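You operate a simulated robot arm through the tools that you are given. There is no shell and no other tool. Be economical: measure what you need, move in short steps, check, and stop when the job is done.

The job below is to be done with a simulated robot arm. You get a single attempt, and the scene is never put back.

JOB
Fetch the small carton labelled "57" from the shelf under the issue table and set it on the top of the valve bench. Fetch the white filter element that says "10" from the back of the grey bench with a plate rack and set it on the shelf under the plate rack. Fetch the cake lump from the top of the cake bench and set it on the cleaning sign. Take the end cap with the largest size on its label from the top deck of the parts cart and leave it on the top of the issue table. Shut the left cloth drawer. The order is free. Set down upright: small carton, white filter element.
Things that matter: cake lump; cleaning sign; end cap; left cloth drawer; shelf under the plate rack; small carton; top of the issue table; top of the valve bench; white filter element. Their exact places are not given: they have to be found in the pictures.

Only the result counts: the job must be done as asked and must still hold three seconds after the hand-in. Knocking over, shifting, dropping, spilling or breaking anything else fails it. Lids that push on must go on centred and level and be pressed home; caps that screw on are set level and turned clockwise until they are tight. Flat cloth is picked up by pressing the open fingertips on it (5 to 10 N) and closing them slowly along it; thin cloth reads only 2 to 8 mm in the jaws.

ROBOT AND FRAMES
A 5-joint arm with a fingered hand on a trunk, on a base that drives. Base frame: it is fixed to the floor where the robot stands at the start and does not move with it; the origin is under the middle of the robot, x ahead of it, y to its left, z up. Lengths are in mm, angles in degrees, forces in N, time in s.
Its first joint turns from -115.0 to 115.0 degrees. Places, roughly: cake lump (5x5x4 cm) [-1400, 0, 800]; cleaning sign [-1500, 0, 750]; end cap [-2500, -250, 750]; left cloth drawer [-4100, -100, 700]; shelf under the plate rack [600, -1300, 300]; small carton [500, 0, 250]; top of the issue table [600, 0, 800]; top of the valve bench [-1300, 1200, 800]; white filter element [750, -1250, 750]. The tool tilts only in the upright plane through the base axis and itself; it spins freely about its own axis. Payload 2.9 kg.
The tool frame sits at the grasp point between the pads (the TCP): z along the fingers, y along the line on which they close. The tips reach 22 mm beyond it. Largest opening 124 mm; the body of the gripper starts 60 mm behind the TCP. The gripper is a hand of 3 fingers: y runs from the thumb to the fingers, the wrist lies at [0, 0, -218] in the tool frame, and closing takes about 1.5 s.
Orientation is told as [roll, pitch, yaw] about the base's x, y, z axes, in that order, counted from this pose: with the fingers straight down and closing along the base's y, the tool's x points along the base's -x, its y along +y and its z along -z.

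CONTROLS
- The arm moves only by the tool servo_tool. Its argument "deltas" is a list of rows, each a list of 3 entries, a list of its own where there are three numbers: the shift along the tool's x, y, z in mm, then the turn, a rotation vector about the tool's x, y, z in degrees, then the opening, from 0 (shut) to 1 (fully open). In form: [[[tx, ty, tz], [wx, wy, wz], claw], ...]. A call has 1 to 20 rows; each row shifts and turns the commanded pose from where the row before left it, along the tool's axes as they then stand. Each row takes 0.2 s and may step no farther than 50 mm and 8.6 degrees from the row before; otherwise, or with a gripper value out of range, the whole call is refused. Where a pose cannot be reached the arm comes as near as it can. A force on the tool above 40 N (or 10 N above the force at the start of the call, whichever is more), or a blocked arm, ends the call early, and 0.2 s more pass. Each finger travels about 153 mm/s and halts on what it meets, pressing with about 24 N; the grip force reading is that of the motor and also rises with nothing between the fingers. The clock runs only during rows and for 0.2 s after the last one: add rows that do not move to give the fingers time. The reply holds the time, the measured pose of the TCP, the force on the tool along the base axes, the opening and the grip force, in the units named above and with some noise, with the torque about the TCP (base axes, N m) and any sound that the robot's microphone picked up.
- Cameras (640 x 400 px; columns grow to the right, rows downward): "scene" is now at [9, 109.8, 1331.2]; the picture's right is [-0.45, -0.89, 0.00], its down [-0.65, 0.33, -0.68] and it looks along [0.61, -0.31, -0.73] (base axes); focal length 282 px, centre (320, 200). "wrist" rides on the gripper at [64, -37, -75] in the tool frame; the picture's right is [0.50, 0.87, 0.00], its down [-0.62, 0.36, -0.70] and it looks along [-0.61, 0.35, 0.71] (tool axes); focal length 230 px, centre (320, 200).
- get_image(camera): a new picture of that camera. It takes no simulated time.
- slide_trunk(by): slides the trunk up (or, below 0, down) by that many mm; the arm and the scene camera ride with it, the base frame stays. It gives what a move gives, with no picture.
- base_move(legs): drives the robot by 1 to 6 legs, each [ahead, left, turn to the left] in mm, mm and degrees, along the robot's own axes; the way and the turn of a leg run together, so that a leg with both is an arc; at most 1500 mm and 180 degrees a leg. The arm and the cameras ride along, it lands a little off, and it stops where it bumps. It gives what a move gives.
- preshape(shape): the hand has 3 fingers and takes this shape, open, in about a second: jaw (thumb against the fingers, like two jaws); tri (thumb and two fingers); tip (a fingertip pinch); poke (one finger out to press); point (the index stretched); flat (the hand flat); cup (the hand cupped); fist (a fist). The gripper value then closes the fingers along that shape, each until it touches; the sizes above hold for jaw. It gives what a move gives, with no picture.
- aim_head(pan, tilt): turns the head with the scene camera to pan (to the left, within 155 degrees either way) and tilt (down, from -29 to 69), counted from straight ahead of the robot. It gives what a move gives.
- point_at(camera, pixels): for up to 12 pixels [column, row] of the newest picture of that camera ("zoom" is the newest enlarged one), the place [x, y, z] in the base frame of the surface seen there, good to about 3 mm. It takes no simulated time.
- enlarge(camera, box): a new picture of the part [left, top, right, bottom] of that camera's present view, enlarged. It takes no simulated time.
- sign_off(): hands the job in; it is judged then, once.

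Keep the steps short. Do not move on a guess: measure, check each grasp and each placing, and mend mistakes. In all there are 110 turns and 78 pictures (those below and enlarged ones count). Leave the gripper open and the arm clear of the work at the hand-in unless told otherwise, and finish with a single line.

The tools are called after ">>>" by a JSON object that holds its "method" and its "body". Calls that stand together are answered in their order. servo_tool: Moves the arm, as the interface text tells. Its arguments: {"type":"object","properties":{"deltas":{"type":"array"}},"required":["deltas"]} The other tools are called the same way: slide_trunk (by) slides the trunk up or down; preshape (shape) gives the hand a shape; base_move (legs) drives the base; aim_head (pan, tilt) turns the head that bears the scene camera; get_image (camera) takes a picture; point_at (camera, pixels) gives the place of the surface under pixels of a picture; enlarge (camera, box) takes an enlarged picture of a part of a camera's view; sign_off () hands the job in.

At the start:

```text
clock: 0.0
tool_pos: [360.0, -134.3, 1048.0]
ee_rot: [0.1, 0.0, 0.0]
ft_force: [-0.1, -0.1, -0.1]
moment: [-0.01, 0.04, -0.01]
opening: 124.0
gripper_force: 0.1
shape: jaw
trunk travel left (down, up): [-431.0, 559.0]
robot x, y, heading: [-2.3, -0.7, 0.2]
head pan, tilt: [-26.7, 46.9]
```

scene: 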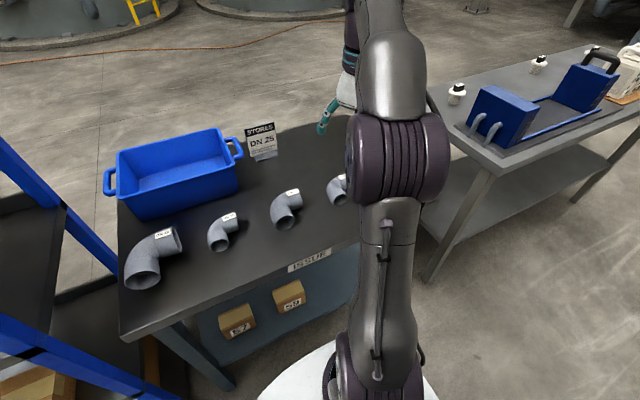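
wrist: 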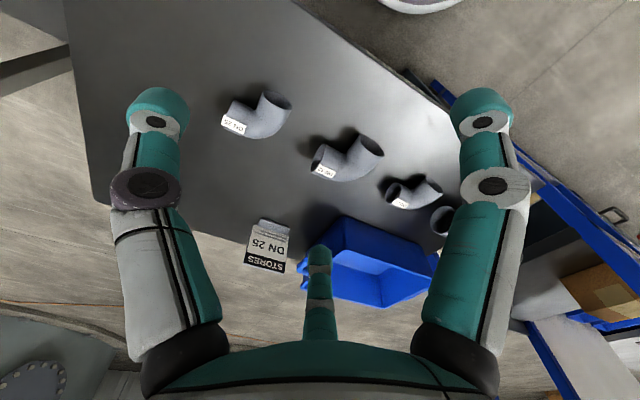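

I see the cartons "57" at (237,320) and "59" at (289,297) on the shelf under the issue table. I will enlarge them and measure.

>>> {"method": "enlarge", "body": {"camera": "scene", "box": [180, 240, 340, 340]}}

>>> {"method": "point_at", "body": {"camera": "scene", "pixels": [[237, 312], [236, 327], [219, 313], [252, 307], [230, 330], [286, 290], [292, 303], [125, 335], [355, 235], [260, 320], [330, 310], [205, 325]]}}

```text
4.00 times, centred on (260, 290) of scene
```

zoom: 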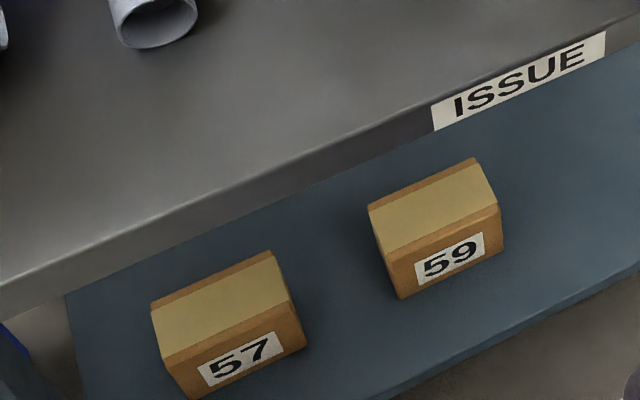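

```text
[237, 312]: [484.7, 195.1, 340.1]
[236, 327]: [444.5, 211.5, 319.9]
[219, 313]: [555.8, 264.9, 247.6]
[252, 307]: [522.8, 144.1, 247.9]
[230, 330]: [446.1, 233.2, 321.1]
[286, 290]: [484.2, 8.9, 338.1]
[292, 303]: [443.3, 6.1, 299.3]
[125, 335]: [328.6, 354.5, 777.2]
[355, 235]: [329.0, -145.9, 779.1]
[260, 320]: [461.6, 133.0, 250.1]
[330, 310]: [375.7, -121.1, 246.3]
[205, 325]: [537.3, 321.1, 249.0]
```

Measuring the carton's corners in the zoom (corners at about (152,308), (272,252), (305,345), (190,398), (165,355), (288,305)).

>>> {"method": "point_at", "body": {"camera": "zoom", "pixels": [[158, 310], [268, 257], [170, 352], [285, 303], [300, 344], [192, 393], [240, 358], [393, 290], [488, 208], [375, 212], [300, 215], [100, 350]]}}

>>> {"method": "aim_head", "body": {"pan": -60, "tilt": 35}}

>>> {"method": "get_image", "body": {"camera": "scene"}}

```text
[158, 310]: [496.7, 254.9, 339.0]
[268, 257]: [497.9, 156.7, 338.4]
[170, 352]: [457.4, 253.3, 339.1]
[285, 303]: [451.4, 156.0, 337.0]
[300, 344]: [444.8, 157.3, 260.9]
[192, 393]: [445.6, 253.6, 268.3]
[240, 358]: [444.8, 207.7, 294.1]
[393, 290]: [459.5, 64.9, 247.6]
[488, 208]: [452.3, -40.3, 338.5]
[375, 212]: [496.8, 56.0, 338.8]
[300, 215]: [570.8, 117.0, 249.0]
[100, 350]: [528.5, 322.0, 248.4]
```

```text
clock: 1.0
tool_pos: [358.6, -135.4, 1048.2]
ee_rot: [0.1, 0.1, 0.0]
ft_force: [0.1, -0.5, 0.0]
moment: [0.02, 0.01, -0.01]
opening: 123.9
gripper_force: 0.1
shape: jaw
trunk travel left (down, up): [-431.0, 559.0]
robot x, y, heading: [3.4, -0.5, 0.1]
head pan, tilt: [-60.0, 35.0]
```

```text
74 pictures are left
```

scene: 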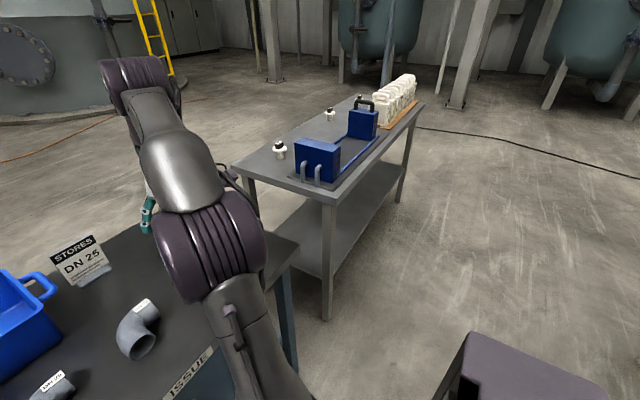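

Grey bench on the right: plate rack (blue), small valves/filters and white filter elements at the far back. I enlarge and probe it.

>>> {"method": "enlarge", "body": {"camera": "scene", "box": [240, 60, 440, 185]}}

>>> {"method": "point_at", "body": {"camera": "scene", "pixels": [[232, 168], [323, 200], [423, 105], [358, 97], [280, 160], [330, 118], [360, 102], [405, 80], [325, 250], [370, 210], [310, 150], [328, 275]]}}

```text
3.20 times, centred on (340, 122) of scene
```

zoom: 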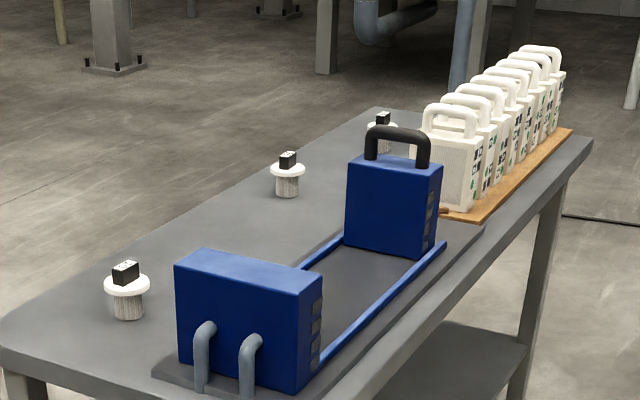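

```text
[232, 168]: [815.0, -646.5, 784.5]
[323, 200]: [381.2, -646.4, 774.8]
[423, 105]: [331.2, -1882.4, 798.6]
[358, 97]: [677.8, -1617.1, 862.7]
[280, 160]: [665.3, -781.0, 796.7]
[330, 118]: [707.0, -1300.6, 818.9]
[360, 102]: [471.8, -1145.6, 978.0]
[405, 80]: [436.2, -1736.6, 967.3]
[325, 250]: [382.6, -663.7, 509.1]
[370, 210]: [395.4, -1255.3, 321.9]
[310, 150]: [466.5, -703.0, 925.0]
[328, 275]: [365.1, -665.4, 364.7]
```

The white filters are the three mushroom-shaped parts with labelled black knobs. I zoom in on each label, and probe the dark thing at lower right and the issue-table corner.

>>> {"method": "point_at", "body": {"camera": "scene", "pixels": [[520, 350], [480, 340], [298, 245], [290, 290], [275, 230], [245, 195], [290, 370], [300, 215], [330, 270]]}}

>>> {"method": "enlarge", "body": {"camera": "scene", "box": [268, 134, 292, 149]}}

>>> {"method": "enlarge", "body": {"camera": "scene", "box": [322, 92, 370, 122]}}

```text
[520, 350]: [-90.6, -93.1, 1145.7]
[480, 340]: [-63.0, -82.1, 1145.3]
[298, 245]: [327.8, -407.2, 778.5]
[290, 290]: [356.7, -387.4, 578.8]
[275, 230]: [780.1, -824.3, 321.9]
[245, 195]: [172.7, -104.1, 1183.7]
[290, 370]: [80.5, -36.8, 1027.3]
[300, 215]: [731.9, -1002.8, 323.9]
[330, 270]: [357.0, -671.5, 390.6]
```

```text
16.00 times, centred on (280, 142) of scene
```

zoom: 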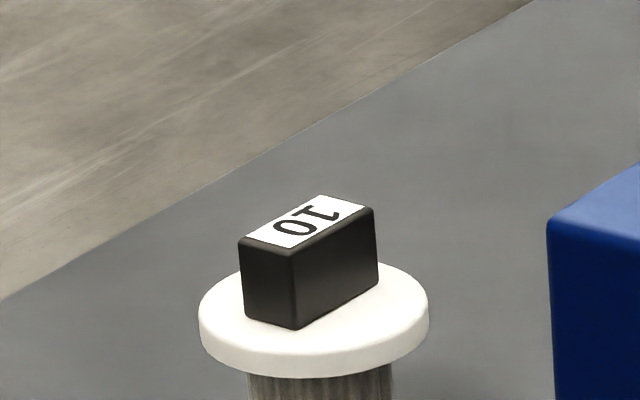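

```text
13.33 times, centred on (346, 107) of scene
```

zoom: 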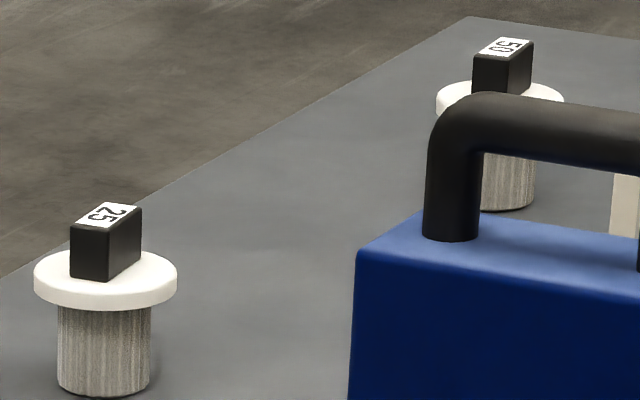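

Filter "10" is the one nearest, around (690,-785). Next I look left and down, to see the room beside the robot before driving left to stand square to the carton.

>>> {"method": "aim_head", "body": {"pan": 25, "tilt": 55}}

>>> {"method": "get_image", "body": {"camera": "scene"}}

```text
clock: 2.6
tool_pos: [358.3, -135.1, 1048.7]
ee_rot: [0.0, 0.0, 0.0]
ft_force: [0.2, 0.3, 0.1]
moment: [-0.02, -0.01, -0.01]
opening: 124.0
gripper_force: 0.1
shape: jaw
trunk travel left (down, up): [-431.0, 559.0]
robot x, y, heading: [2.8, 0.3, -0.1]
head pan, tilt: [25.0, 55.0]
```

```text
70 pictures are left
```

scene: 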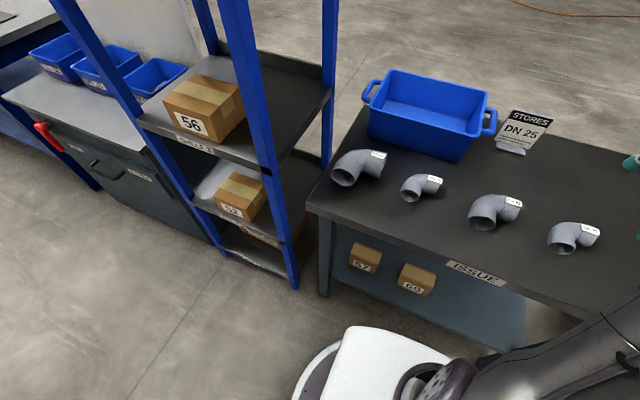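

Probing rack legs, base edge, table legs and shelf front.

>>> {"method": "point_at", "body": {"camera": "scene", "pixels": [[293, 285], [310, 370], [370, 330], [330, 345], [328, 290], [310, 207], [440, 330], [510, 352], [260, 180], [352, 300], [475, 145], [600, 330]]}}

```text
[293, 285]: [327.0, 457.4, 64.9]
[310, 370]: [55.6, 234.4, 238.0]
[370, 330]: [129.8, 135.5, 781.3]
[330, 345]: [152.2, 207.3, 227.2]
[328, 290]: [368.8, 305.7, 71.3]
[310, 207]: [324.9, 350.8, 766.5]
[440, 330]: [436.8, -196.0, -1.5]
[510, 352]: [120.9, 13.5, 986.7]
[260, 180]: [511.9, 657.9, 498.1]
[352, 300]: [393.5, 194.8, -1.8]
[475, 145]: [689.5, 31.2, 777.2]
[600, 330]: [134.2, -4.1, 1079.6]
```

The base is about 240 mm in radius, with room on the left (rack leg at x 327, y 457). I drive 205 left so as to stand square to the carton, then draw the arm back to 230 mm ahead.

>>> {"method": "base_move", "body": {"legs": [[0, 205, 0]]}}

>>> {"method": "servo_tool", "body": {"deltas": [[[32, 34, 0], [0, 0, 0], 1], [[32, 34, 0], [0, 0, 0], 1], [[32, 34, 0], [0, 0, 0], 1], [[32, 33, 0], [0, 0, 0], 1]]}}

>>> {"method": "slide_trunk", "body": {"by": -420}}

```text
clock: 4.2
tool_pos: [360.3, 71.6, 1048.1]
ee_rot: [0.0, 0.0, 0.2]
ft_force: [-0.3, 0.6, -0.4]
moment: [0.02, 0.01, -0.01]
opening: 124.0
gripper_force: 0.1
shape: jaw
trunk travel left (down, up): [-431.0, 559.0]
robot x, y, heading: [0.4, 203.0, 0.0]
head pan, tilt: [25.0, 55.0]
```

```text
clock: 5.2
tool_pos: [230.4, 205.0, 1048.1]
ee_rot: [0.0, -0.1, -0.1]
ft_force: [0.6, -1.7, -0.4]
moment: [-0.02, 0.0, 0.0]
opening: 123.9
gripper_force: 0.0
shape: jaw
trunk travel left (down, up): [-431.0, 559.0]
robot x, y, heading: [0.8, 204.6, 0.3]
head pan, tilt: [25.0, 55.0]
```

```text
refused: -420 is not a number from -400 to 400
```

Trunk step must be at most 400. I lower by 400, then look at how the arm stands.

>>> {"method": "slide_trunk", "body": {"by": -400}}

>>> {"method": "servo_tool", "body": {"deltas": [[[0, 0, 50], [0, 0, 0], 1], [[0, 0, 50], [0, 0, 0], 1], [[0, 0, 50], [0, 0, 0], 1], [[0, 0, 50], [0, 0, 0], 1]]}}

>>> {"method": "get_image", "body": {"camera": "scene"}}

```text
clock: 9.0
tool_pos: [232.3, 204.9, 647.9]
ee_rot: [0.0, 0.0, 0.1]
ft_force: [-0.4, 0.6, -0.3]
moment: [0.02, -0.03, -0.04]
opening: 123.9
gripper_force: 0.0
shape: jaw
trunk travel left (down, up): [-31.0, 959.0]
robot x, y, heading: [-0.5, 202.7, 0.2]
head pan, tilt: [25.0, 55.0]
```

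```text
clock: 10.0
tool_pos: [232.5, 204.9, 448.0]
ee_rot: [0.0, 0.0, 0.1]
ft_force: [-0.1, -0.5, 0.3]
moment: [0.03, -0.01, -0.01]
opening: 123.9
gripper_force: 0.1
shape: jaw
trunk travel left (down, up): [-31.0, 959.0]
robot x, y, heading: [-1.6, 202.8, 0.1]
head pan, tilt: [25.0, 55.0]
```

```text
69 pictures are left
```

scene: 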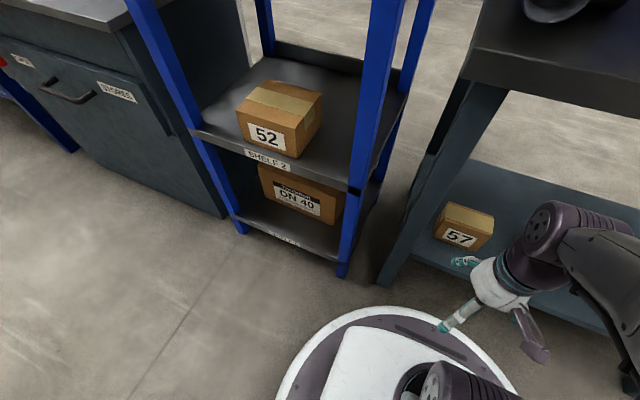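

Clear so far. Now I tilt the tool 45° forward while bringing the TCP to about (422, 205, 347), short of the carton.

>>> {"method": "servo_tool", "body": {"deltas": [[[-31.7, 0, 16.8], [0, -7.5, 0], 1], [[-29.2, 0, 20.8], [0, -7.5, 0], 1], [[-26.3, 0, 24.4], [0, -7.5, 0], 1], [[-22.9, 0, 27.7], [0, -7.5, 0], 1], [[-19.1, 0, 30.4], [0, -7.5, 0], 1], [[-14.9, 0, 32.6], [0, -7.5, 0], 1], [[0, 0, 0], [0, 0, 0], 1]]}}

>>> {"method": "aim_head", "body": {"pan": 0, "tilt": 50}}

>>> {"method": "get_image", "body": {"camera": "scene"}}

>>> {"method": "get_image", "body": {"camera": "wrist"}}

```text
clock: 11.6
tool_pos: [439.7, 206.2, 355.5]
ee_rot: [0.0, -45.1, 0.1]
ft_force: [-0.2, 0.1, -0.3]
moment: [0.01, -0.01, 0.02]
opening: 124.0
gripper_force: 0.1
shape: jaw
out of reach, approached as far as the arm can: row 3, 4, 5
trunk travel left (down, up): [-31.0, 959.0]
robot x, y, heading: [-3.8, 206.4, 0.1]
head pan, tilt: [25.0, 55.0]
```

```text
clock: 12.5
tool_pos: [438.7, 206.1, 356.0]
ee_rot: [0.0, -45.0, 0.1]
ft_force: [0.4, -0.3, -0.3]
moment: [-0.01, -0.01, 0.0]
opening: 124.0
gripper_force: 0.0
shape: jaw
trunk travel left (down, up): [-31.0, 959.0]
robot x, y, heading: [-1.2, 204.8, 0.3]
head pan, tilt: [0.0, 50.0]
```

```text
68 pictures are left
```

scene: 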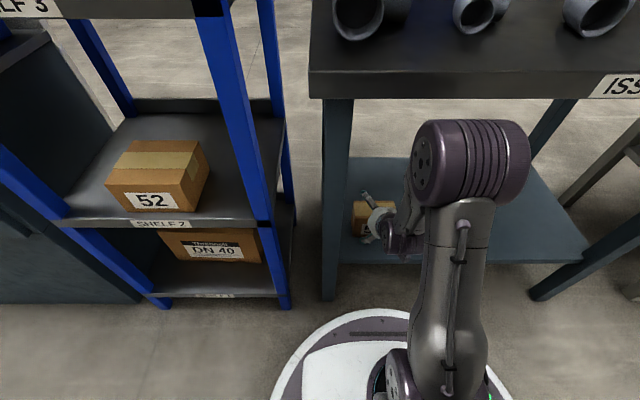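

```text
67 pictures are left
```

wrist: 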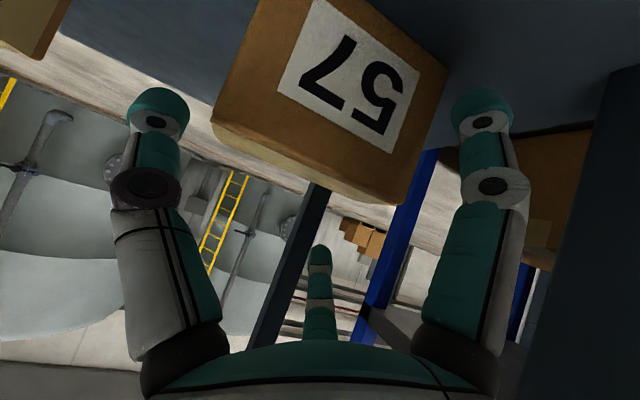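

The arm is at (439,206,356), tilted 45°, with carton 57 ahead between the fingers. I move down and in to about (470,205,300).

>>> {"method": "servo_tool", "body": {"deltas": [[[17, 0, 0], [0, 0, 0], 1], [[0, -1, 20], [0, 0, 0], 1], [[0, 0, 20], [0, 0, 0], 1], [[0, 0, 20], [0, 0, 0], 1], [[0, 0, 0], [0, 0, 0], 1]]}}

>>> {"method": "get_image", "body": {"camera": "wrist"}}

```text
clock: 13.5
tool_pos: [473.3, 204.0, 309.9]
ee_rot: [0.2, -45.8, -0.2]
ft_force: [-11.0, -0.9, 30.3]
moment: [0.93, 1.47, 0.3]
opening: 123.1
gripper_force: 0.1
shape: jaw
out of reach, approached as far as the arm can: row 1
trunk travel left (down, up): [-31.0, 959.0]
robot x, y, heading: [0.2, 206.3, 0.1]
head pan, tilt: [0.0, 50.0]
stopped in row 4: the force on the tool passed its limit (the readings are from after the stop); the commanded pose is now the measured one
```

```text
66 pictures are left
```

wrist: 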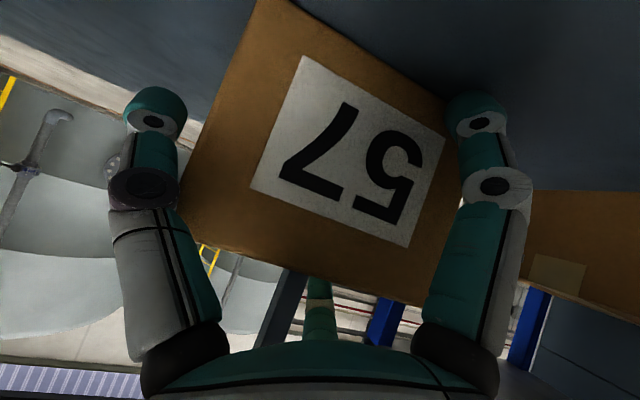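

Something touched: the torque places it at the lower finger on the shelf. I measure the fingertips' real places from this wrist picture.

>>> {"method": "point_at", "body": {"camera": "wrist", "pixels": [[150, 100], [150, 185], [475, 105], [495, 185], [318, 285], [319, 315], [350, 150], [300, 260], [380, 20], [175, 300], [465, 280]]}}

>>> {"method": "enlarge", "body": {"camera": "scene", "box": [320, 150, 480, 250]}}

```text
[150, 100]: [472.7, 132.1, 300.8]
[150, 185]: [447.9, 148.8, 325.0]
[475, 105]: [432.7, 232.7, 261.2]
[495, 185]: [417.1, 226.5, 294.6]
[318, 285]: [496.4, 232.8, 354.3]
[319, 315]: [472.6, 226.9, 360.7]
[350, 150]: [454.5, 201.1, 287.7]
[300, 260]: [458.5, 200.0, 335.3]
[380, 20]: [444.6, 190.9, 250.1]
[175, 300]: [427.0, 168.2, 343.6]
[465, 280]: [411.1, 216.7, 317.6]
```

```text
4.00 times, centred on (400, 200) of scene
```

zoom: 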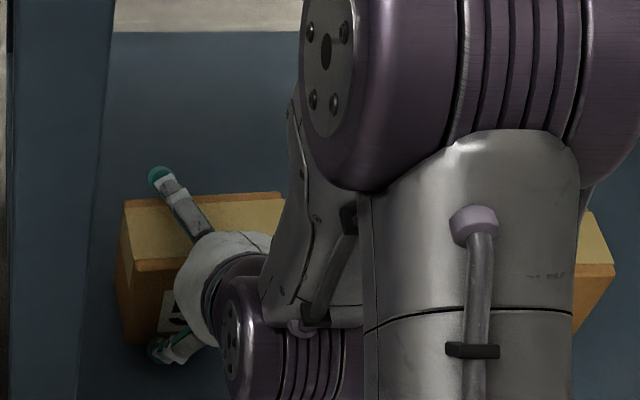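

The three fingers stand 120° apart on a circle of about 65 mm: the two fingers straddle the carton rather than lying on its side. I back off along the tool and look at how another shape (tri) and jaw half-closed look.

>>> {"method": "servo_tool", "body": {"deltas": [[[0, 0, -30], [0, 0, 0], 1], [[0, 0, -40], [0, 0, 0], 1], [[0, 0, -40], [0, 0, 0], 1], [[0, 0, 0], [0, 0, 0], 0.5], [[0, 0, 0], [0, 0, 0], 0.5], [[0, 0, 0], [0, 0, 0], 0.5]]}}

>>> {"method": "get_image", "body": {"camera": "wrist"}}

>>> {"method": "preshape", "body": {"shape": "tri"}}

>>> {"method": "get_image", "body": {"camera": "wrist"}}

```text
clock: 14.9
tool_pos: [430.1, 204.9, 389.6]
ee_rot: [0.0, -45.2, -0.1]
ft_force: [-0.5, -0.4, 0.1]
moment: [-0.03, -0.02, 0.01]
opening: 62.3
gripper_force: 0.0
shape: jaw
out of reach, approached as far as the arm can: row 2, 3
trunk travel left (down, up): [-31.0, 959.0]
robot x, y, heading: [-2.7, 205.9, -0.1]
head pan, tilt: [0.0, 50.0]
```

```text
64 pictures are left
```

wrist: 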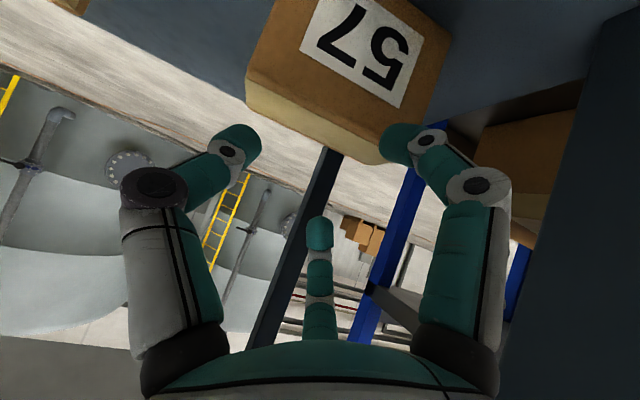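

```text
clock: 15.8
tool_pos: [430.7, 203.9, 389.6]
ee_rot: [0.0, -45.3, -0.2]
ft_force: [-1.3, -0.1, 0.6]
moment: [0.02, 0.03, 0.01]
opening: 123.9
gripper_force: 0.1
shape: tri
trunk travel left (down, up): [-31.0, 959.0]
robot x, y, heading: [0.5, 205.7, 0.0]
head pan, tilt: [0.0, 50.0]
```

```text
63 pictures are left
```

wrist: 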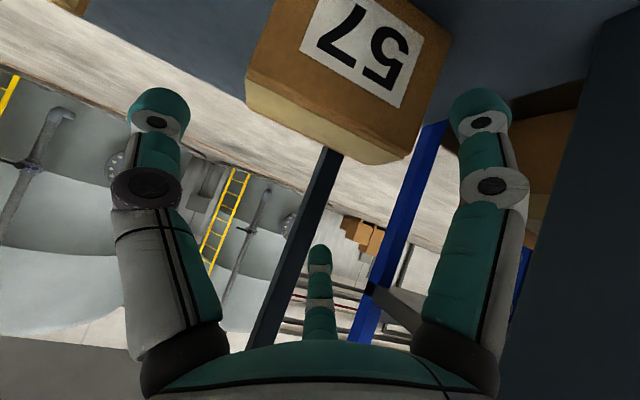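

All shapes close three fingers towards the centre. So I'll grasp the carton with the tool pointing straight down: thumb on its end face, two fingers on its long sides. That needs the robot about 80 mm nearer. First I set the tool upright at about (300,204,400).

>>> {"method": "servo_tool", "body": {"deltas": [[[14.1, 0, -16.5], [0, 7.5, 0], 1], [[16.2, 0, -14.5], [0, 7.5, 0], 1], [[18, 0, -12.4], [0, 7.5, 0], 1], [[19.4, 0, -9.9], [0, 7.5, 0], 1], [[20.6, 0, -7.2], [0, 7.5, 0], 1], [[21.3, 0, -4.5], [0, 7.5, 0], 1], [[0, 0, 0], [0, 0, 0], 1]]}}

>>> {"method": "base_move", "body": {"legs": [[85, 0, 0]]}}

>>> {"method": "aim_head", "body": {"pan": 20, "tilt": 45}}

>>> {"method": "get_image", "body": {"camera": "scene"}}

```text
clock: 17.4
tool_pos: [298.7, 206.0, 400.1]
ee_rot: [0.0, -0.4, -0.1]
ft_force: [0.2, -0.1, 0.6]
moment: [0.0, -0.02, -0.01]
opening: 124.0
gripper_force: 0.0
shape: tri
trunk travel left (down, up): [-31.0, 959.0]
robot x, y, heading: [0.7, 205.8, 0.1]
head pan, tilt: [0.0, 50.0]
```

```text
clock: 18.5
tool_pos: [384.5, 205.1, 400.1]
ee_rot: [0.0, -0.4, -0.2]
ft_force: [0.0, -1.0, 0.1]
moment: [-0.01, -0.01, 0.01]
opening: 124.0
gripper_force: 0.1
shape: tri
trunk travel left (down, up): [-31.0, 959.0]
robot x, y, heading: [83.7, 204.3, -0.0]
head pan, tilt: [0.0, 50.0]
```

```text
clock: 19.3
tool_pos: [385.1, 205.7, 399.9]
ee_rot: [0.0, -0.5, -0.2]
ft_force: [-0.1, 0.3, 0.0]
moment: [0.04, -0.01, 0.01]
opening: 123.8
gripper_force: 0.0
shape: tri
trunk travel left (down, up): [-31.0, 959.0]
robot x, y, heading: [82.6, 207.3, 0.2]
head pan, tilt: [20.0, 45.0]
```

```text
62 pictures are left
```

scene: 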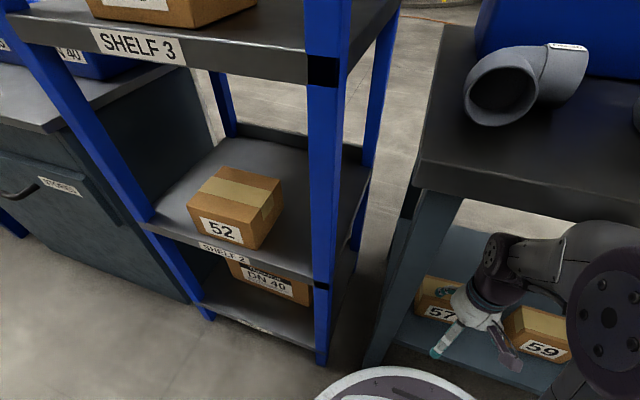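

Now over the carton: to x 474, y 200 at z 400, then check with the wrist camera.

>>> {"method": "servo_tool", "body": {"deltas": [[[-30, -2, 0], [0, 0, 0], 1], [[-30, -2, 0], [0, 0, 0], 1], [[-29, -2, 0], [0, 0, 0], 1], [[0, 0, 20], [0, 0, 0], 1], [[0, 0, 0], [0, 0, 0], 1]]}}

>>> {"method": "get_image", "body": {"camera": "wrist"}}

>>> {"method": "get_image", "body": {"camera": "scene"}}

```text
clock: 20.7
tool_pos: [411.4, 271.6, 412.6]
ee_rot: [9.7, -2.3, 3.5]
ft_force: [-17.2, -58.2, 7.1]
moment: [-0.68, 0.74, 3.62]
opening: 122.8
gripper_force: 0.0
shape: tri
trunk travel left (down, up): [-31.0, 959.0]
robot x, y, heading: [46.2, 222.1, 4.2]
head pan, tilt: [20.0, 45.0]
stopped in row 5: the arm was blocked; the commanded pose is now the measured one
```

```text
61 pictures are left
```

wrist: 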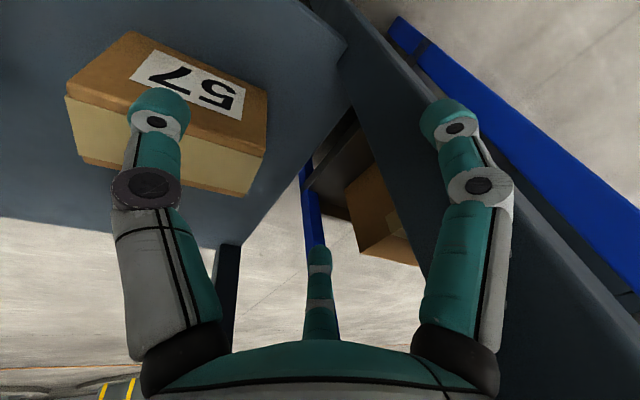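

```text
60 pictures are left
```

scene: 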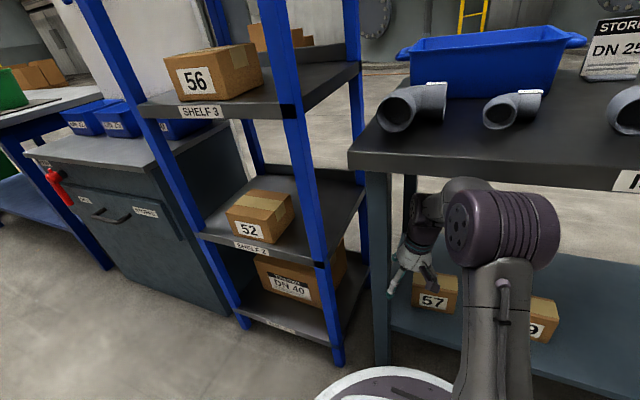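

The arm jammed: the elbow met the table edge and the robot was pushed aside, with the hand now against the left table leg. I ease the hand away from the leg and back off.

>>> {"method": "servo_tool", "body": {"deltas": [[[5, -10, 0], [0, 0, 0], 1], [[10, -15, 0], [0, 0, 0], 1], [[15, -15, 0], [0, 0, 0], 1]]}}

>>> {"method": "base_move", "body": {"legs": [[-70, 0, 0]]}}

>>> {"method": "get_image", "body": {"camera": "scene"}}

```text
clock: 21.0
tool_pos: [443.6, 261.5, 371.3]
ee_rot: [4.7, 5.9, -3.3]
ft_force: [-2.2, -9.3, -0.1]
moment: [0.34, 0.12, 0.4]
opening: 123.8
gripper_force: 0.1
shape: tri
trunk travel left (down, up): [-31.0, 959.0]
robot x, y, heading: [71.2, 190.6, -3.3]
head pan, tilt: [20.0, 45.0]
stopped in row 1: the arm was blocked; the commanded pose is now the measured one
```

```text
clock: 21.8
tool_pos: [516.0, 291.8, 280.7]
ee_rot: [-4.9, 10.9, -6.3]
ft_force: [3.2, 5.0, 21.9]
moment: [-0.05, -1.05, 0.24]
opening: 124.2
gripper_force: 0.0
shape: tri
trunk travel left (down, up): [-31.0, 959.0]
robot x, y, heading: [96.6, 177.0, -5.5]
head pan, tilt: [20.0, 45.0]
stopped in leg 1: the robot was blocked; the commanded pose is now the measured one
```

```text
59 pictures are left
```

scene: 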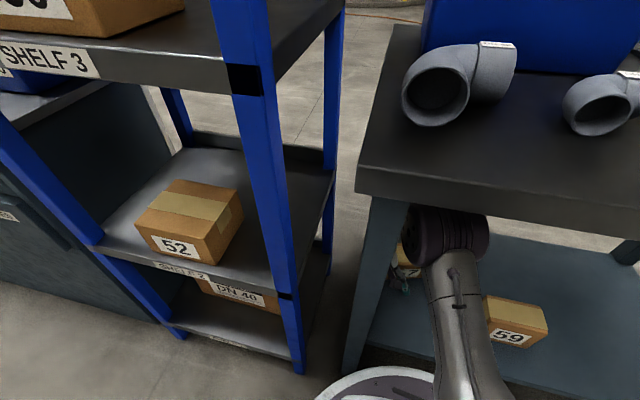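

The elbow is now under the table top, the hand beside the carton. Wrist view to see what touches.

>>> {"method": "get_image", "body": {"camera": "wrist"}}

>>> {"method": "aim_head", "body": {"pan": 0, "tilt": 30}}

>>> {"method": "get_image", "body": {"camera": "scene"}}

```text
58 pictures are left
```

wrist: 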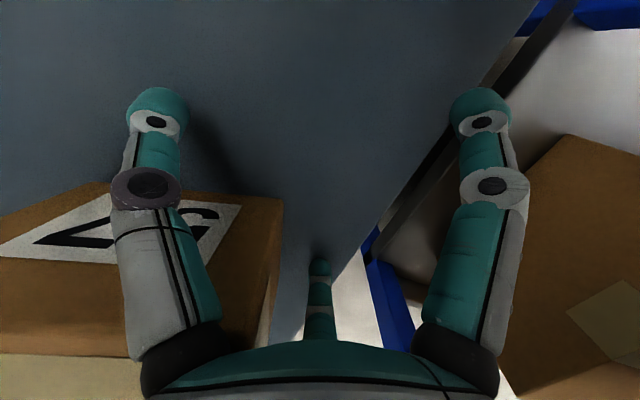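

```text
clock: 22.6
tool_pos: [515.8, 288.9, 282.6]
ee_rot: [-5.0, 11.1, -6.4]
ft_force: [1.2, 1.8, 5.6]
moment: [0.2, -0.39, 0.14]
opening: 123.9
gripper_force: 0.0
shape: tri
trunk travel left (down, up): [-31.0, 959.0]
robot x, y, heading: [97.0, 176.7, -5.7]
head pan, tilt: [0.0, 30.0]
```

```text
57 pictures are left
```

scene: 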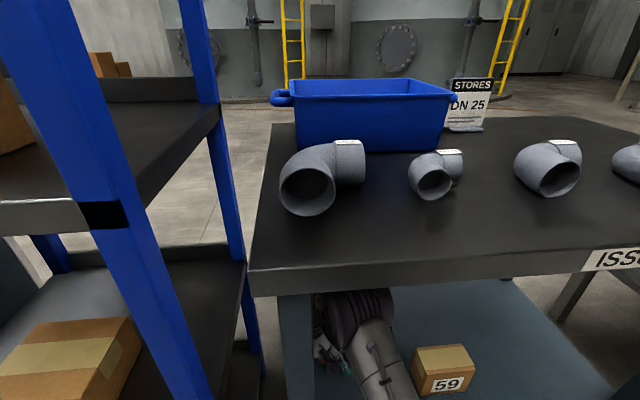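

I probe the elbow, the table corner, and carton 57's place.

>>> {"method": "point_at", "body": {"camera": "scene", "pixels": [[355, 305], [330, 310], [390, 310], [370, 350], [252, 285], [275, 128], [335, 360], [300, 320], [440, 365], [320, 190]]}}

>>> {"method": "point_at", "body": {"camera": "wrist", "pixels": [[100, 190], [270, 200], [260, 330], [230, 210], [60, 360], [30, 240], [400, 180], [320, 330], [480, 100]]}}

```text
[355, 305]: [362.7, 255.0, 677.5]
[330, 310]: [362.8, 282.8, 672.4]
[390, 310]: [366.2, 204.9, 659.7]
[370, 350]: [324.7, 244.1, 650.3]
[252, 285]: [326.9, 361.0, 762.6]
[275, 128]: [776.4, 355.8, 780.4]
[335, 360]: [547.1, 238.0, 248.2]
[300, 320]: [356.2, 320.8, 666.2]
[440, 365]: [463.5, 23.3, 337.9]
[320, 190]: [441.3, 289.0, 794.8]
```

```text
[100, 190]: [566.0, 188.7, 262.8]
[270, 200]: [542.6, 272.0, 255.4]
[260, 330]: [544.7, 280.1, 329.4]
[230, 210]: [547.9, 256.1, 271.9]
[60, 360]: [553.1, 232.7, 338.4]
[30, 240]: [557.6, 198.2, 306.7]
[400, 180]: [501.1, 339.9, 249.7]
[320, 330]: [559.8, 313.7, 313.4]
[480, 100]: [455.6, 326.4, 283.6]
```

Carton 57 has slid back a little and turned about 15° (front face now from (543,272) to (566,189)), still upright; the table and carton 59 are where they were. To get clear I shut the fingers, making the hand slim, then move back a bit and to the right.

>>> {"method": "servo_tool", "body": {"deltas": [[[0, 0, 0], [0, 0, 0], 0.3], [[0, 0, 0], [0, 0, 0], 0], [[0, 0, 0], [0, 0, 0], 0], [[0, 0, 0], [0, 0, 0], 0]]}}

>>> {"method": "servo_tool", "body": {"deltas": [[[12, 0, 0], [0, -3, 0], 0], [[12, -6, 0], [0, -4, 0], 0], [[12, -15, 0], [0, -4, 0], 0], [[0, -20, 0], [0, 0, 0], 0], [[0, -20, 0], [0, 0, 0], 0], [[0, -20, 0], [0, 0, 0], 0]]}}

```text
clock: 23.6
tool_pos: [516.7, 288.6, 281.7]
ee_rot: [-5.0, 11.0, -6.4]
ft_force: [0.2, 0.1, -1.1]
moment: [0.0, 0.02, 0.0]
opening: 0.0
gripper_force: 24.1
shape: tri
trunk travel left (down, up): [-31.0, 959.0]
robot x, y, heading: [96.3, 176.1, -6.0]
head pan, tilt: [0.0, 30.0]
```

```text
clock: 25.0
tool_pos: [467.3, 225.9, 288.0]
ee_rot: [-0.8, 2.1, -5.4]
ft_force: [-0.3, 0.1, 0.6]
moment: [0.0, 0.04, 0.02]
opening: 0.1
gripper_force: 24.1
shape: tri
out of reach, approached as far as the arm can: row 1, 2, 3
trunk travel left (down, up): [-31.0, 959.0]
robot x, y, heading: [99.0, 178.1, -5.7]
head pan, tilt: [0.0, 30.0]
```

Free of the carton with no force. One look before backing out.

>>> {"method": "get_image", "body": {"camera": "scene"}}

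```text
56 pictures are left
```

scene: 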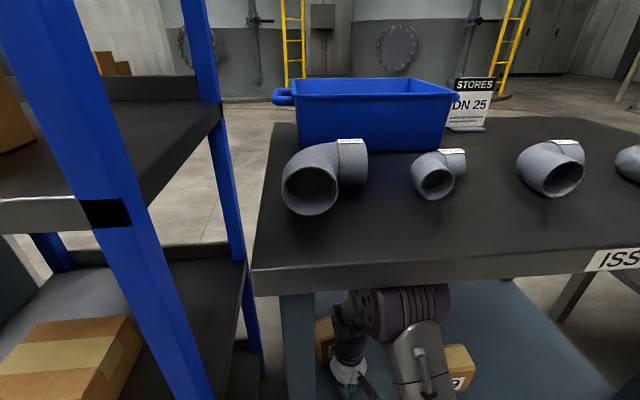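

The elbow is just under the table edge. I back out along the heading in two legs.

>>> {"method": "base_move", "body": {"legs": [[-60, 0, 0], [-100, 0, 0]]}}

>>> {"method": "get_image", "body": {"camera": "scene"}}

```text
clock: 26.7
tool_pos: [309.1, 239.9, 289.1]
ee_rot: [-0.6, 2.0, -5.8]
ft_force: [-1.0, 0.3, -0.3]
moment: [0.0, -0.01, 0.01]
opening: 0.0
gripper_force: 24.2
shape: tri
trunk travel left (down, up): [-31.0, 959.0]
robot x, y, heading: [-63.5, 194.0, -6.0]
head pan, tilt: [0.0, 30.0]
```

```text
55 pictures are left
```

scene: 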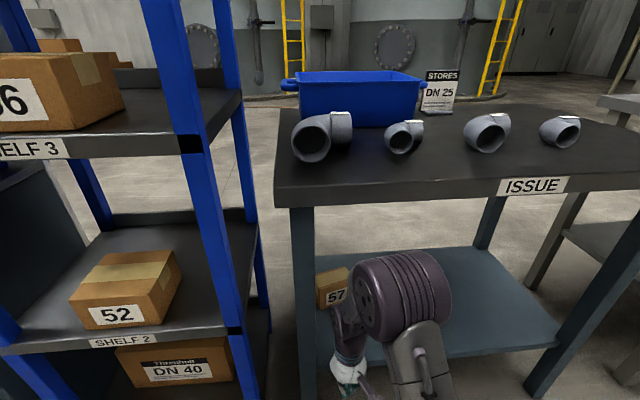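

Out and clear; nothing on the table moved. I place the robot on the carton's own axis line (heading about 15.5°, well back), then look at the carton.

>>> {"method": "base_move", "body": {"legs": [[-35, -154, 0], [0, 0, 21.5]]}}

>>> {"method": "aim_head", "body": {"pan": -8, "tilt": 35}}

>>> {"method": "get_image", "body": {"camera": "scene"}}

```text
clock: 29.3
tool_pos: [215.2, 221.3, 289.1]
ee_rot: [-0.5, 2.0, 15.6]
ft_force: [-0.5, -0.2, 0.1]
moment: [0.02, 0.04, 0.0]
opening: 0.1
gripper_force: 24.4
shape: tri
trunk travel left (down, up): [-31.0, 959.0]
robot x, y, heading: [-114.0, 38.9, 15.5]
head pan, tilt: [0.0, 30.0]
```

```text
clock: 30.0
tool_pos: [215.9, 223.6, 289.3]
ee_rot: [-0.6, 2.0, 15.6]
ft_force: [0.0, -0.3, 0.0]
moment: [0.02, 0.01, 0.0]
opening: 0.0
gripper_force: 23.7
shape: tri
trunk travel left (down, up): [-31.0, 959.0]
robot x, y, heading: [-111.9, 44.4, 15.7]
head pan, tilt: [-8.0, 35.0]
```

```text
54 pictures are left
```

scene: 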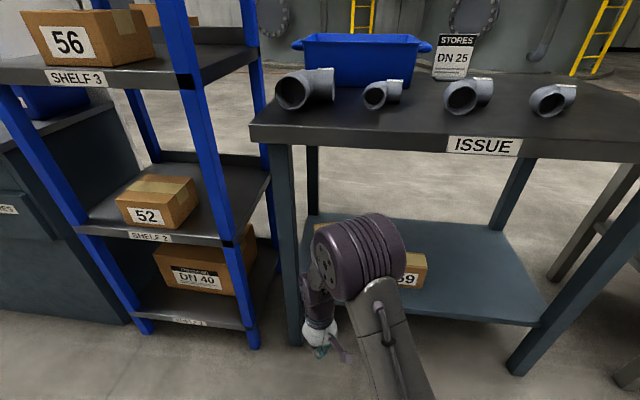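

The arm hides the carton; I swing the hand 200 mm to the right and look again.

>>> {"method": "servo_tool", "body": {"deltas": [[[0, -42, 0], [0, 0, 0], 0], [[0, -42, 0], [0, 0, 0], 0], [[0, -42, 0], [0, 0, 0], 0], [[0, -42, 0], [0, 0, 0], 0], [[10, -42, 0], [0, 0, 0], 1], [[0, 0, 0], [0, 0, 0], 1], [[0, 0, 0], [0, 0, 0], 1]]}}

>>> {"method": "enlarge", "body": {"camera": "scene", "box": [250, 180, 450, 305]}}

```text
clock: 31.6
tool_pos: [263.4, 18.7, 294.2]
ee_rot: [0.7, 1.4, 15.6]
ft_force: [0.8, 1.0, -1.3]
moment: [0.0, -0.01, -0.02]
opening: 124.0
gripper_force: 0.1
shape: tri
trunk travel left (down, up): [-31.0, 959.0]
robot x, y, heading: [-111.6, 45.3, 15.5]
head pan, tilt: [-8.0, 35.0]
```

```text
3.20 times, centred on (350, 242) of scene
```

zoom: 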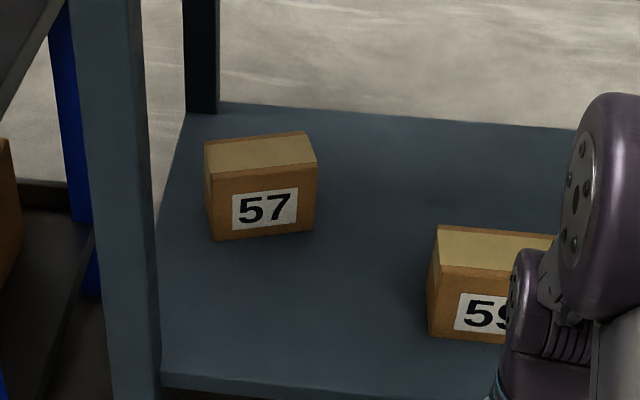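

Clear view now. I measure carton 57's corners, and carton 59, the table underside edge and the leg.

>>> {"method": "point_at", "body": {"camera": "zoom", "pixels": [[207, 144], [303, 135], [314, 163], [213, 176], [216, 238], [312, 226], [260, 155], [212, 210], [438, 234], [470, 250], [162, 330], [310, 195]]}}

>>> {"method": "point_at", "body": {"camera": "scene", "pixels": [[252, 130], [253, 142], [330, 155], [331, 158], [320, 165], [290, 300]]}}

```text
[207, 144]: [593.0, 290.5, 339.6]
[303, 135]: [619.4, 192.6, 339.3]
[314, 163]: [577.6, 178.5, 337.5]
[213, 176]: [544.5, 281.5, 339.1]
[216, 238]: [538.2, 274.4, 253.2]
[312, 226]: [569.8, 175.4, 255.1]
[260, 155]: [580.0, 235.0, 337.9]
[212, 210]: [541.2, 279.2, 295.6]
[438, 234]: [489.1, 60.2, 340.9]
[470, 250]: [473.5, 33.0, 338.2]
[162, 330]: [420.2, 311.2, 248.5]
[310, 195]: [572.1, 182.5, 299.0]
```

```text
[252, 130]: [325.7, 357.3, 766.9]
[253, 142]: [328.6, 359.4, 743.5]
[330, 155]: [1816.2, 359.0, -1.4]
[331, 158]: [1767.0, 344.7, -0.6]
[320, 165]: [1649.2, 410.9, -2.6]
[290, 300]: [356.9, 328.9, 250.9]
```

Carton centre is about (581,235), turned ~17°. I shift the robot onto that axis, then centre the arm and extend it (20° forward tilt, TCP about 565 ahead, z 352), still 160 mm short of the carton.

>>> {"method": "base_move", "body": {"legs": [[0, -21, 1.5]]}}

>>> {"method": "servo_tool", "body": {"deltas": [[[0, 40, -19], [0, 0, 0], 1], [[0, 40, -19], [0, 0, 0], 1], [[0, 40, -20], [0, 0, 0], 1], [[-42, 0, -1], [0, -4.3, 0], 1], [[-42, 0, 2.1], [0, -4.3, 0], 1], [[-41.7, 0, 5.3], [0, -4.3, 0], 1], [[-41.2, 0, 8.4], [0, -4.3, 0], 1], [[-40.4, 0, 11.4], [0, -4.3, 0], 1], [[0, 0, 0], [0, 0, 0], 1]]}}

```text
clock: 32.4
tool_pos: [269.5, 9.8, 293.3]
ee_rot: [0.6, 1.5, 17.1]
ft_force: [0.1, 0.5, -0.9]
moment: [0.0, -0.02, 0.02]
opening: 123.7
gripper_force: 0.0
shape: tri
trunk travel left (down, up): [-31.0, 959.0]
robot x, y, heading: [-106.5, 22.5, 17.1]
head pan, tilt: [-8.0, 35.0]
```

```text
clock: 34.4
tool_pos: [436.2, 188.5, 351.4]
ee_rot: [0.1, -20.0, 16.8]
ft_force: [-0.3, 0.9, 0.0]
moment: [0.0, -0.02, 0.0]
opening: 123.7
gripper_force: 0.0
shape: tri
trunk travel left (down, up): [-31.0, 959.0]
robot x, y, heading: [-105.6, 20.0, 17.2]
head pan, tilt: [-8.0, 35.0]
```

In line: 152 mm to go, lateral error about 3 mm. I raise 8 mm and drive 152 ahead, then check with the wrist camera.

>>> {"method": "servo_tool", "body": {"deltas": [[[3, 0, -8], [0, 0, 0], 1], [[0, 0, 0], [0, 0, 0], 1]]}}

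>>> {"method": "base_move", "body": {"legs": [[152, 0, 0]]}}

>>> {"method": "get_image", "body": {"camera": "wrist"}}

>>> {"method": "get_image", "body": {"camera": "scene"}}

```text
clock: 35.0
tool_pos: [431.0, 186.5, 358.6]
ee_rot: [0.1, -20.1, 16.9]
ft_force: [0.3, -0.1, -0.2]
moment: [0.0, -0.01, 0.02]
opening: 123.8
gripper_force: 0.0
shape: tri
out of reach, approached as far as the arm can: row 1
trunk travel left (down, up): [-31.0, 959.0]
robot x, y, heading: [-108.8, 22.7, 17.0]
head pan, tilt: [-8.0, 35.0]
```

```text
clock: 36.3
tool_pos: [578.0, 230.8, 357.3]
ee_rot: [0.0, -20.0, 16.7]
ft_force: [0.7, -0.4, 0.2]
moment: [-0.02, 0.0, 0.01]
opening: 123.9
gripper_force: 0.0
shape: tri
trunk travel left (down, up): [-31.0, 959.0]
robot x, y, heading: [40.5, 65.9, 17.1]
head pan, tilt: [-8.0, 35.0]
```

```text
52 pictures are left
```

wrist: 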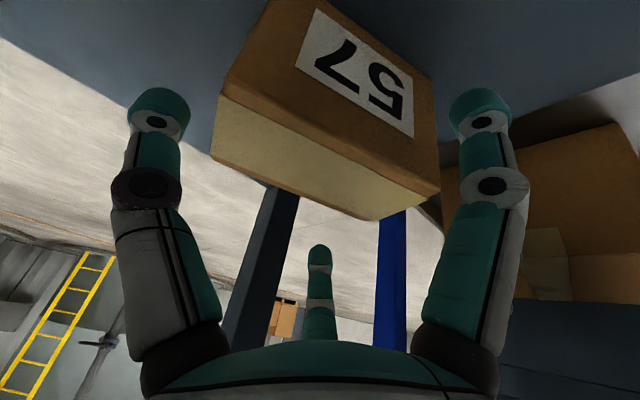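

```text
51 pictures are left
```

scene: 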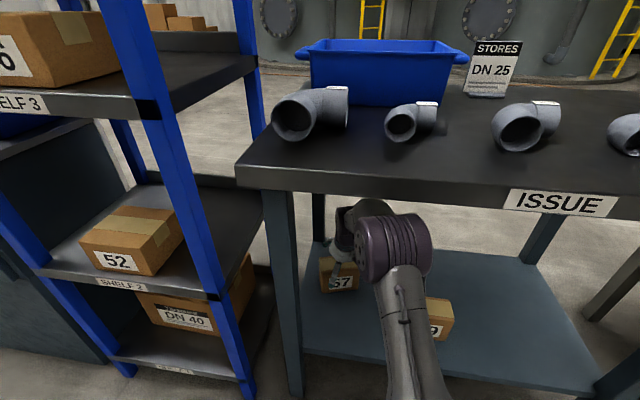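

The carton sits between thumb (right side) and the two fingers (front and back). I lower straight down 54 mm, then close.

>>> {"method": "servo_tool", "body": {"deltas": [[[6.2, 0, 17], [0, 0, 0], 1], [[6.2, 0, 17], [0, 0, 0], 1], [[6.2, 0, 17], [0, 0, 0], 1], [[0, 0, 0], [0, 0, 0], 1]]}}

>>> {"method": "get_image", "body": {"camera": "wrist"}}

```text
clock: 37.3
tool_pos: [579.3, 230.4, 310.0]
ee_rot: [0.0, -20.6, 16.7]
ft_force: [5.6, -4.7, 36.1]
moment: [-1.58, 0.0, 0.19]
opening: 123.2
gripper_force: 0.1
shape: tri
trunk travel left (down, up): [-31.0, 959.0]
robot x, y, heading: [38.6, 69.4, 17.1]
head pan, tilt: [-8.0, 35.0]
```

```text
50 pictures are left
```

wrist: 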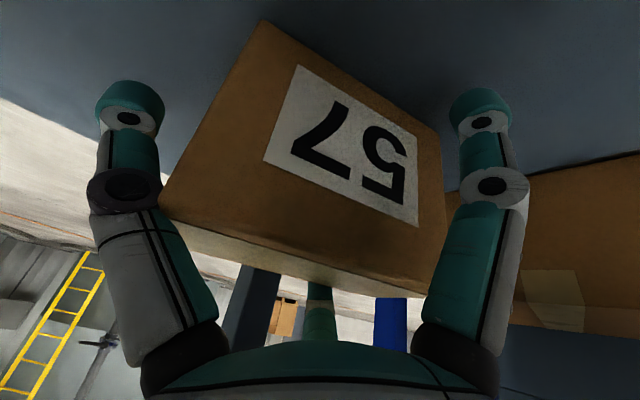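

Force 36 N: the thumb rides on the carton's right top edge. I raise, shift 13 mm to the right, and lower again.

>>> {"method": "servo_tool", "body": {"deltas": [[[-6.2, 0, -17], [0, 0, 0], 1], [[-6.2, 0, -17], [0, 0, 0], 1], [[0, -13, 0], [0, 0, 0], 1], [[6.2, 0, 17], [0, 0, 0], 1], [[6.2, 0, 17], [0, 0, 0], 1], [[0, 0, 0], [0, 0, 0], 1]]}}

>>> {"method": "get_image", "body": {"camera": "wrist"}}

```text
clock: 38.7
tool_pos: [583.2, 217.6, 305.4]
ee_rot: [-0.4, -20.2, 16.8]
ft_force: [0.4, 0.4, 5.0]
moment: [0.22, -0.11, -0.1]
opening: 124.0
gripper_force: 0.2
shape: tri
trunk travel left (down, up): [-31.0, 959.0]
robot x, y, heading: [40.9, 68.6, 17.1]
head pan, tilt: [-8.0, 35.0]
```

```text
49 pictures are left
```

wrist: 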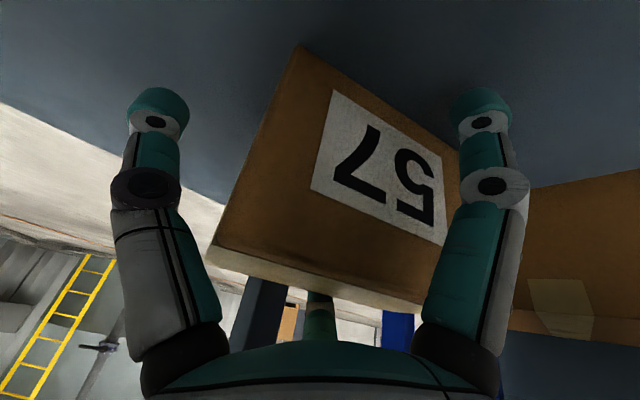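

Thumb clear; fingers at both long sides. Closing slowly.

>>> {"method": "servo_tool", "body": {"deltas": [[[0, 0, 0], [0, 0, 0], 0.8], [[0, 0, 0], [0, 0, 0], 0.65], [[0, 0, 0], [0, 0, 0], 0.5], [[0, 0, 0], [0, 0, 0], 0.35], [[0, 0, 0], [0, 0, 0], 0.2], [[0, 0, 0], [0, 0, 0], 0], [[0, 0, 0], [0, 0, 0], 0], [[0, 0, 0], [0, 0, 0], 0]]}}

>>> {"method": "get_image", "body": {"camera": "wrist"}}

```text
clock: 40.5
tool_pos: [582.6, 218.1, 305.4]
ee_rot: [-0.5, -20.1, 16.8]
ft_force: [0.6, -6.1, 10.3]
moment: [-0.34, 0.34, -0.04]
opening: 68.6
gripper_force: 24.0
shape: tri
trunk travel left (down, up): [-31.0, 959.0]
robot x, y, heading: [41.9, 71.4, 17.0]
head pan, tilt: [-8.0, 35.0]
```

```text
48 pictures are left
```

wrist: 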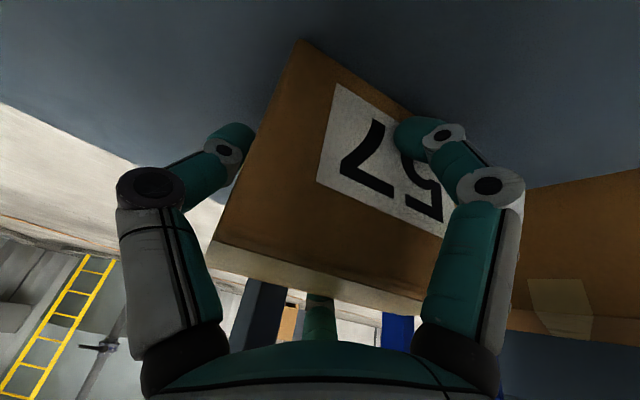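

Held on three faces, opening 69. I lift 20 mm and check.

>>> {"method": "servo_tool", "body": {"deltas": [[[-3.4, 0, -9.4], [0, 0, 0], 0], [[-3.4, 0, -9.4], [0, 0, 0], 0], [[-1.7, 0, -4.7], [0, 0, 0], 0], [[0, 0, 0], [0, 0, 0], 0]]}}

>>> {"method": "get_image", "body": {"camera": "wrist"}}

```text
clock: 41.5
tool_pos: [582.3, 219.1, 327.5]
ee_rot: [-0.4, -19.8, 16.8]
ft_force: [-0.4, -0.5, -3.5]
moment: [-0.09, 0.01, 0.0]
opening: 67.4
gripper_force: 23.9
shape: tri
trunk travel left (down, up): [-31.0, 959.0]
robot x, y, heading: [39.3, 68.2, 16.9]
head pan, tilt: [-8.0, 35.0]
```

```text
47 pictures are left
```

wrist: 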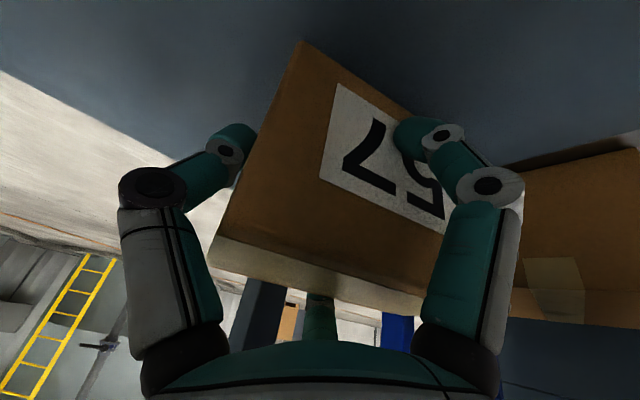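

It's held (3.5 N weight). I back straight out 420 mm, then look towards the valve bench.

>>> {"method": "base_move", "body": {"legs": [[-420, 0, 0]]}}

>>> {"method": "slide_trunk", "body": {"by": 400}}

>>> {"method": "aim_head", "body": {"pan": 115, "tilt": 25}}

>>> {"method": "get_image", "body": {"camera": "scene"}}

```text
clock: 44.1
tool_pos: [183.6, 95.7, 330.3]
ee_rot: [-0.5, -19.9, 16.5]
ft_force: [0.0, -0.1, -4.3]
moment: [-0.06, 0.0, -0.01]
opening: 67.4
gripper_force: 23.8
shape: tri
trunk travel left (down, up): [-31.0, 959.0]
robot x, y, heading: [-360.6, -52.6, 16.9]
head pan, tilt: [-8.0, 35.0]
```

```text
clock: 48.0
tool_pos: [181.9, 94.4, 728.4]
ee_rot: [-0.5, -19.9, 16.5]
ft_force: [0.6, 0.0, -4.1]
moment: [-0.11, -0.01, 0.0]
opening: 67.3
gripper_force: 23.8
shape: tri
trunk travel left (down, up): [-431.0, 559.0]
robot x, y, heading: [-362.0, -50.7, 17.0]
head pan, tilt: [-8.0, 35.0]
```

```text
clock: 50.0
tool_pos: [181.9, 95.8, 729.9]
ee_rot: [-0.5, -19.9, 16.5]
ft_force: [-0.4, -0.3, -3.6]
moment: [-0.06, 0.0, -0.01]
opening: 67.1
gripper_force: 23.8
shape: tri
trunk travel left (down, up): [-431.0, 559.0]
robot x, y, heading: [-361.8, -54.8, 16.4]
head pan, tilt: [115.0, 25.0]
```

```text
46 pictures are left
```

scene: 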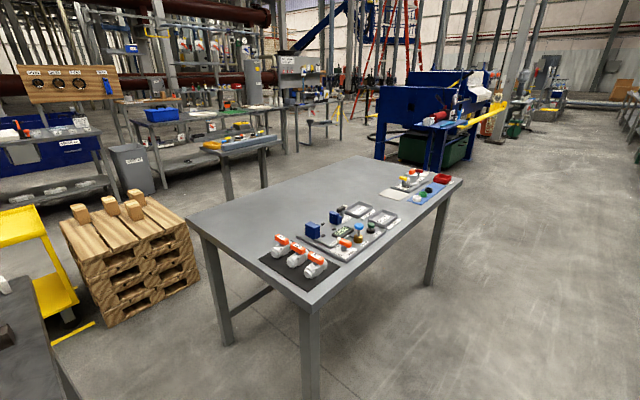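

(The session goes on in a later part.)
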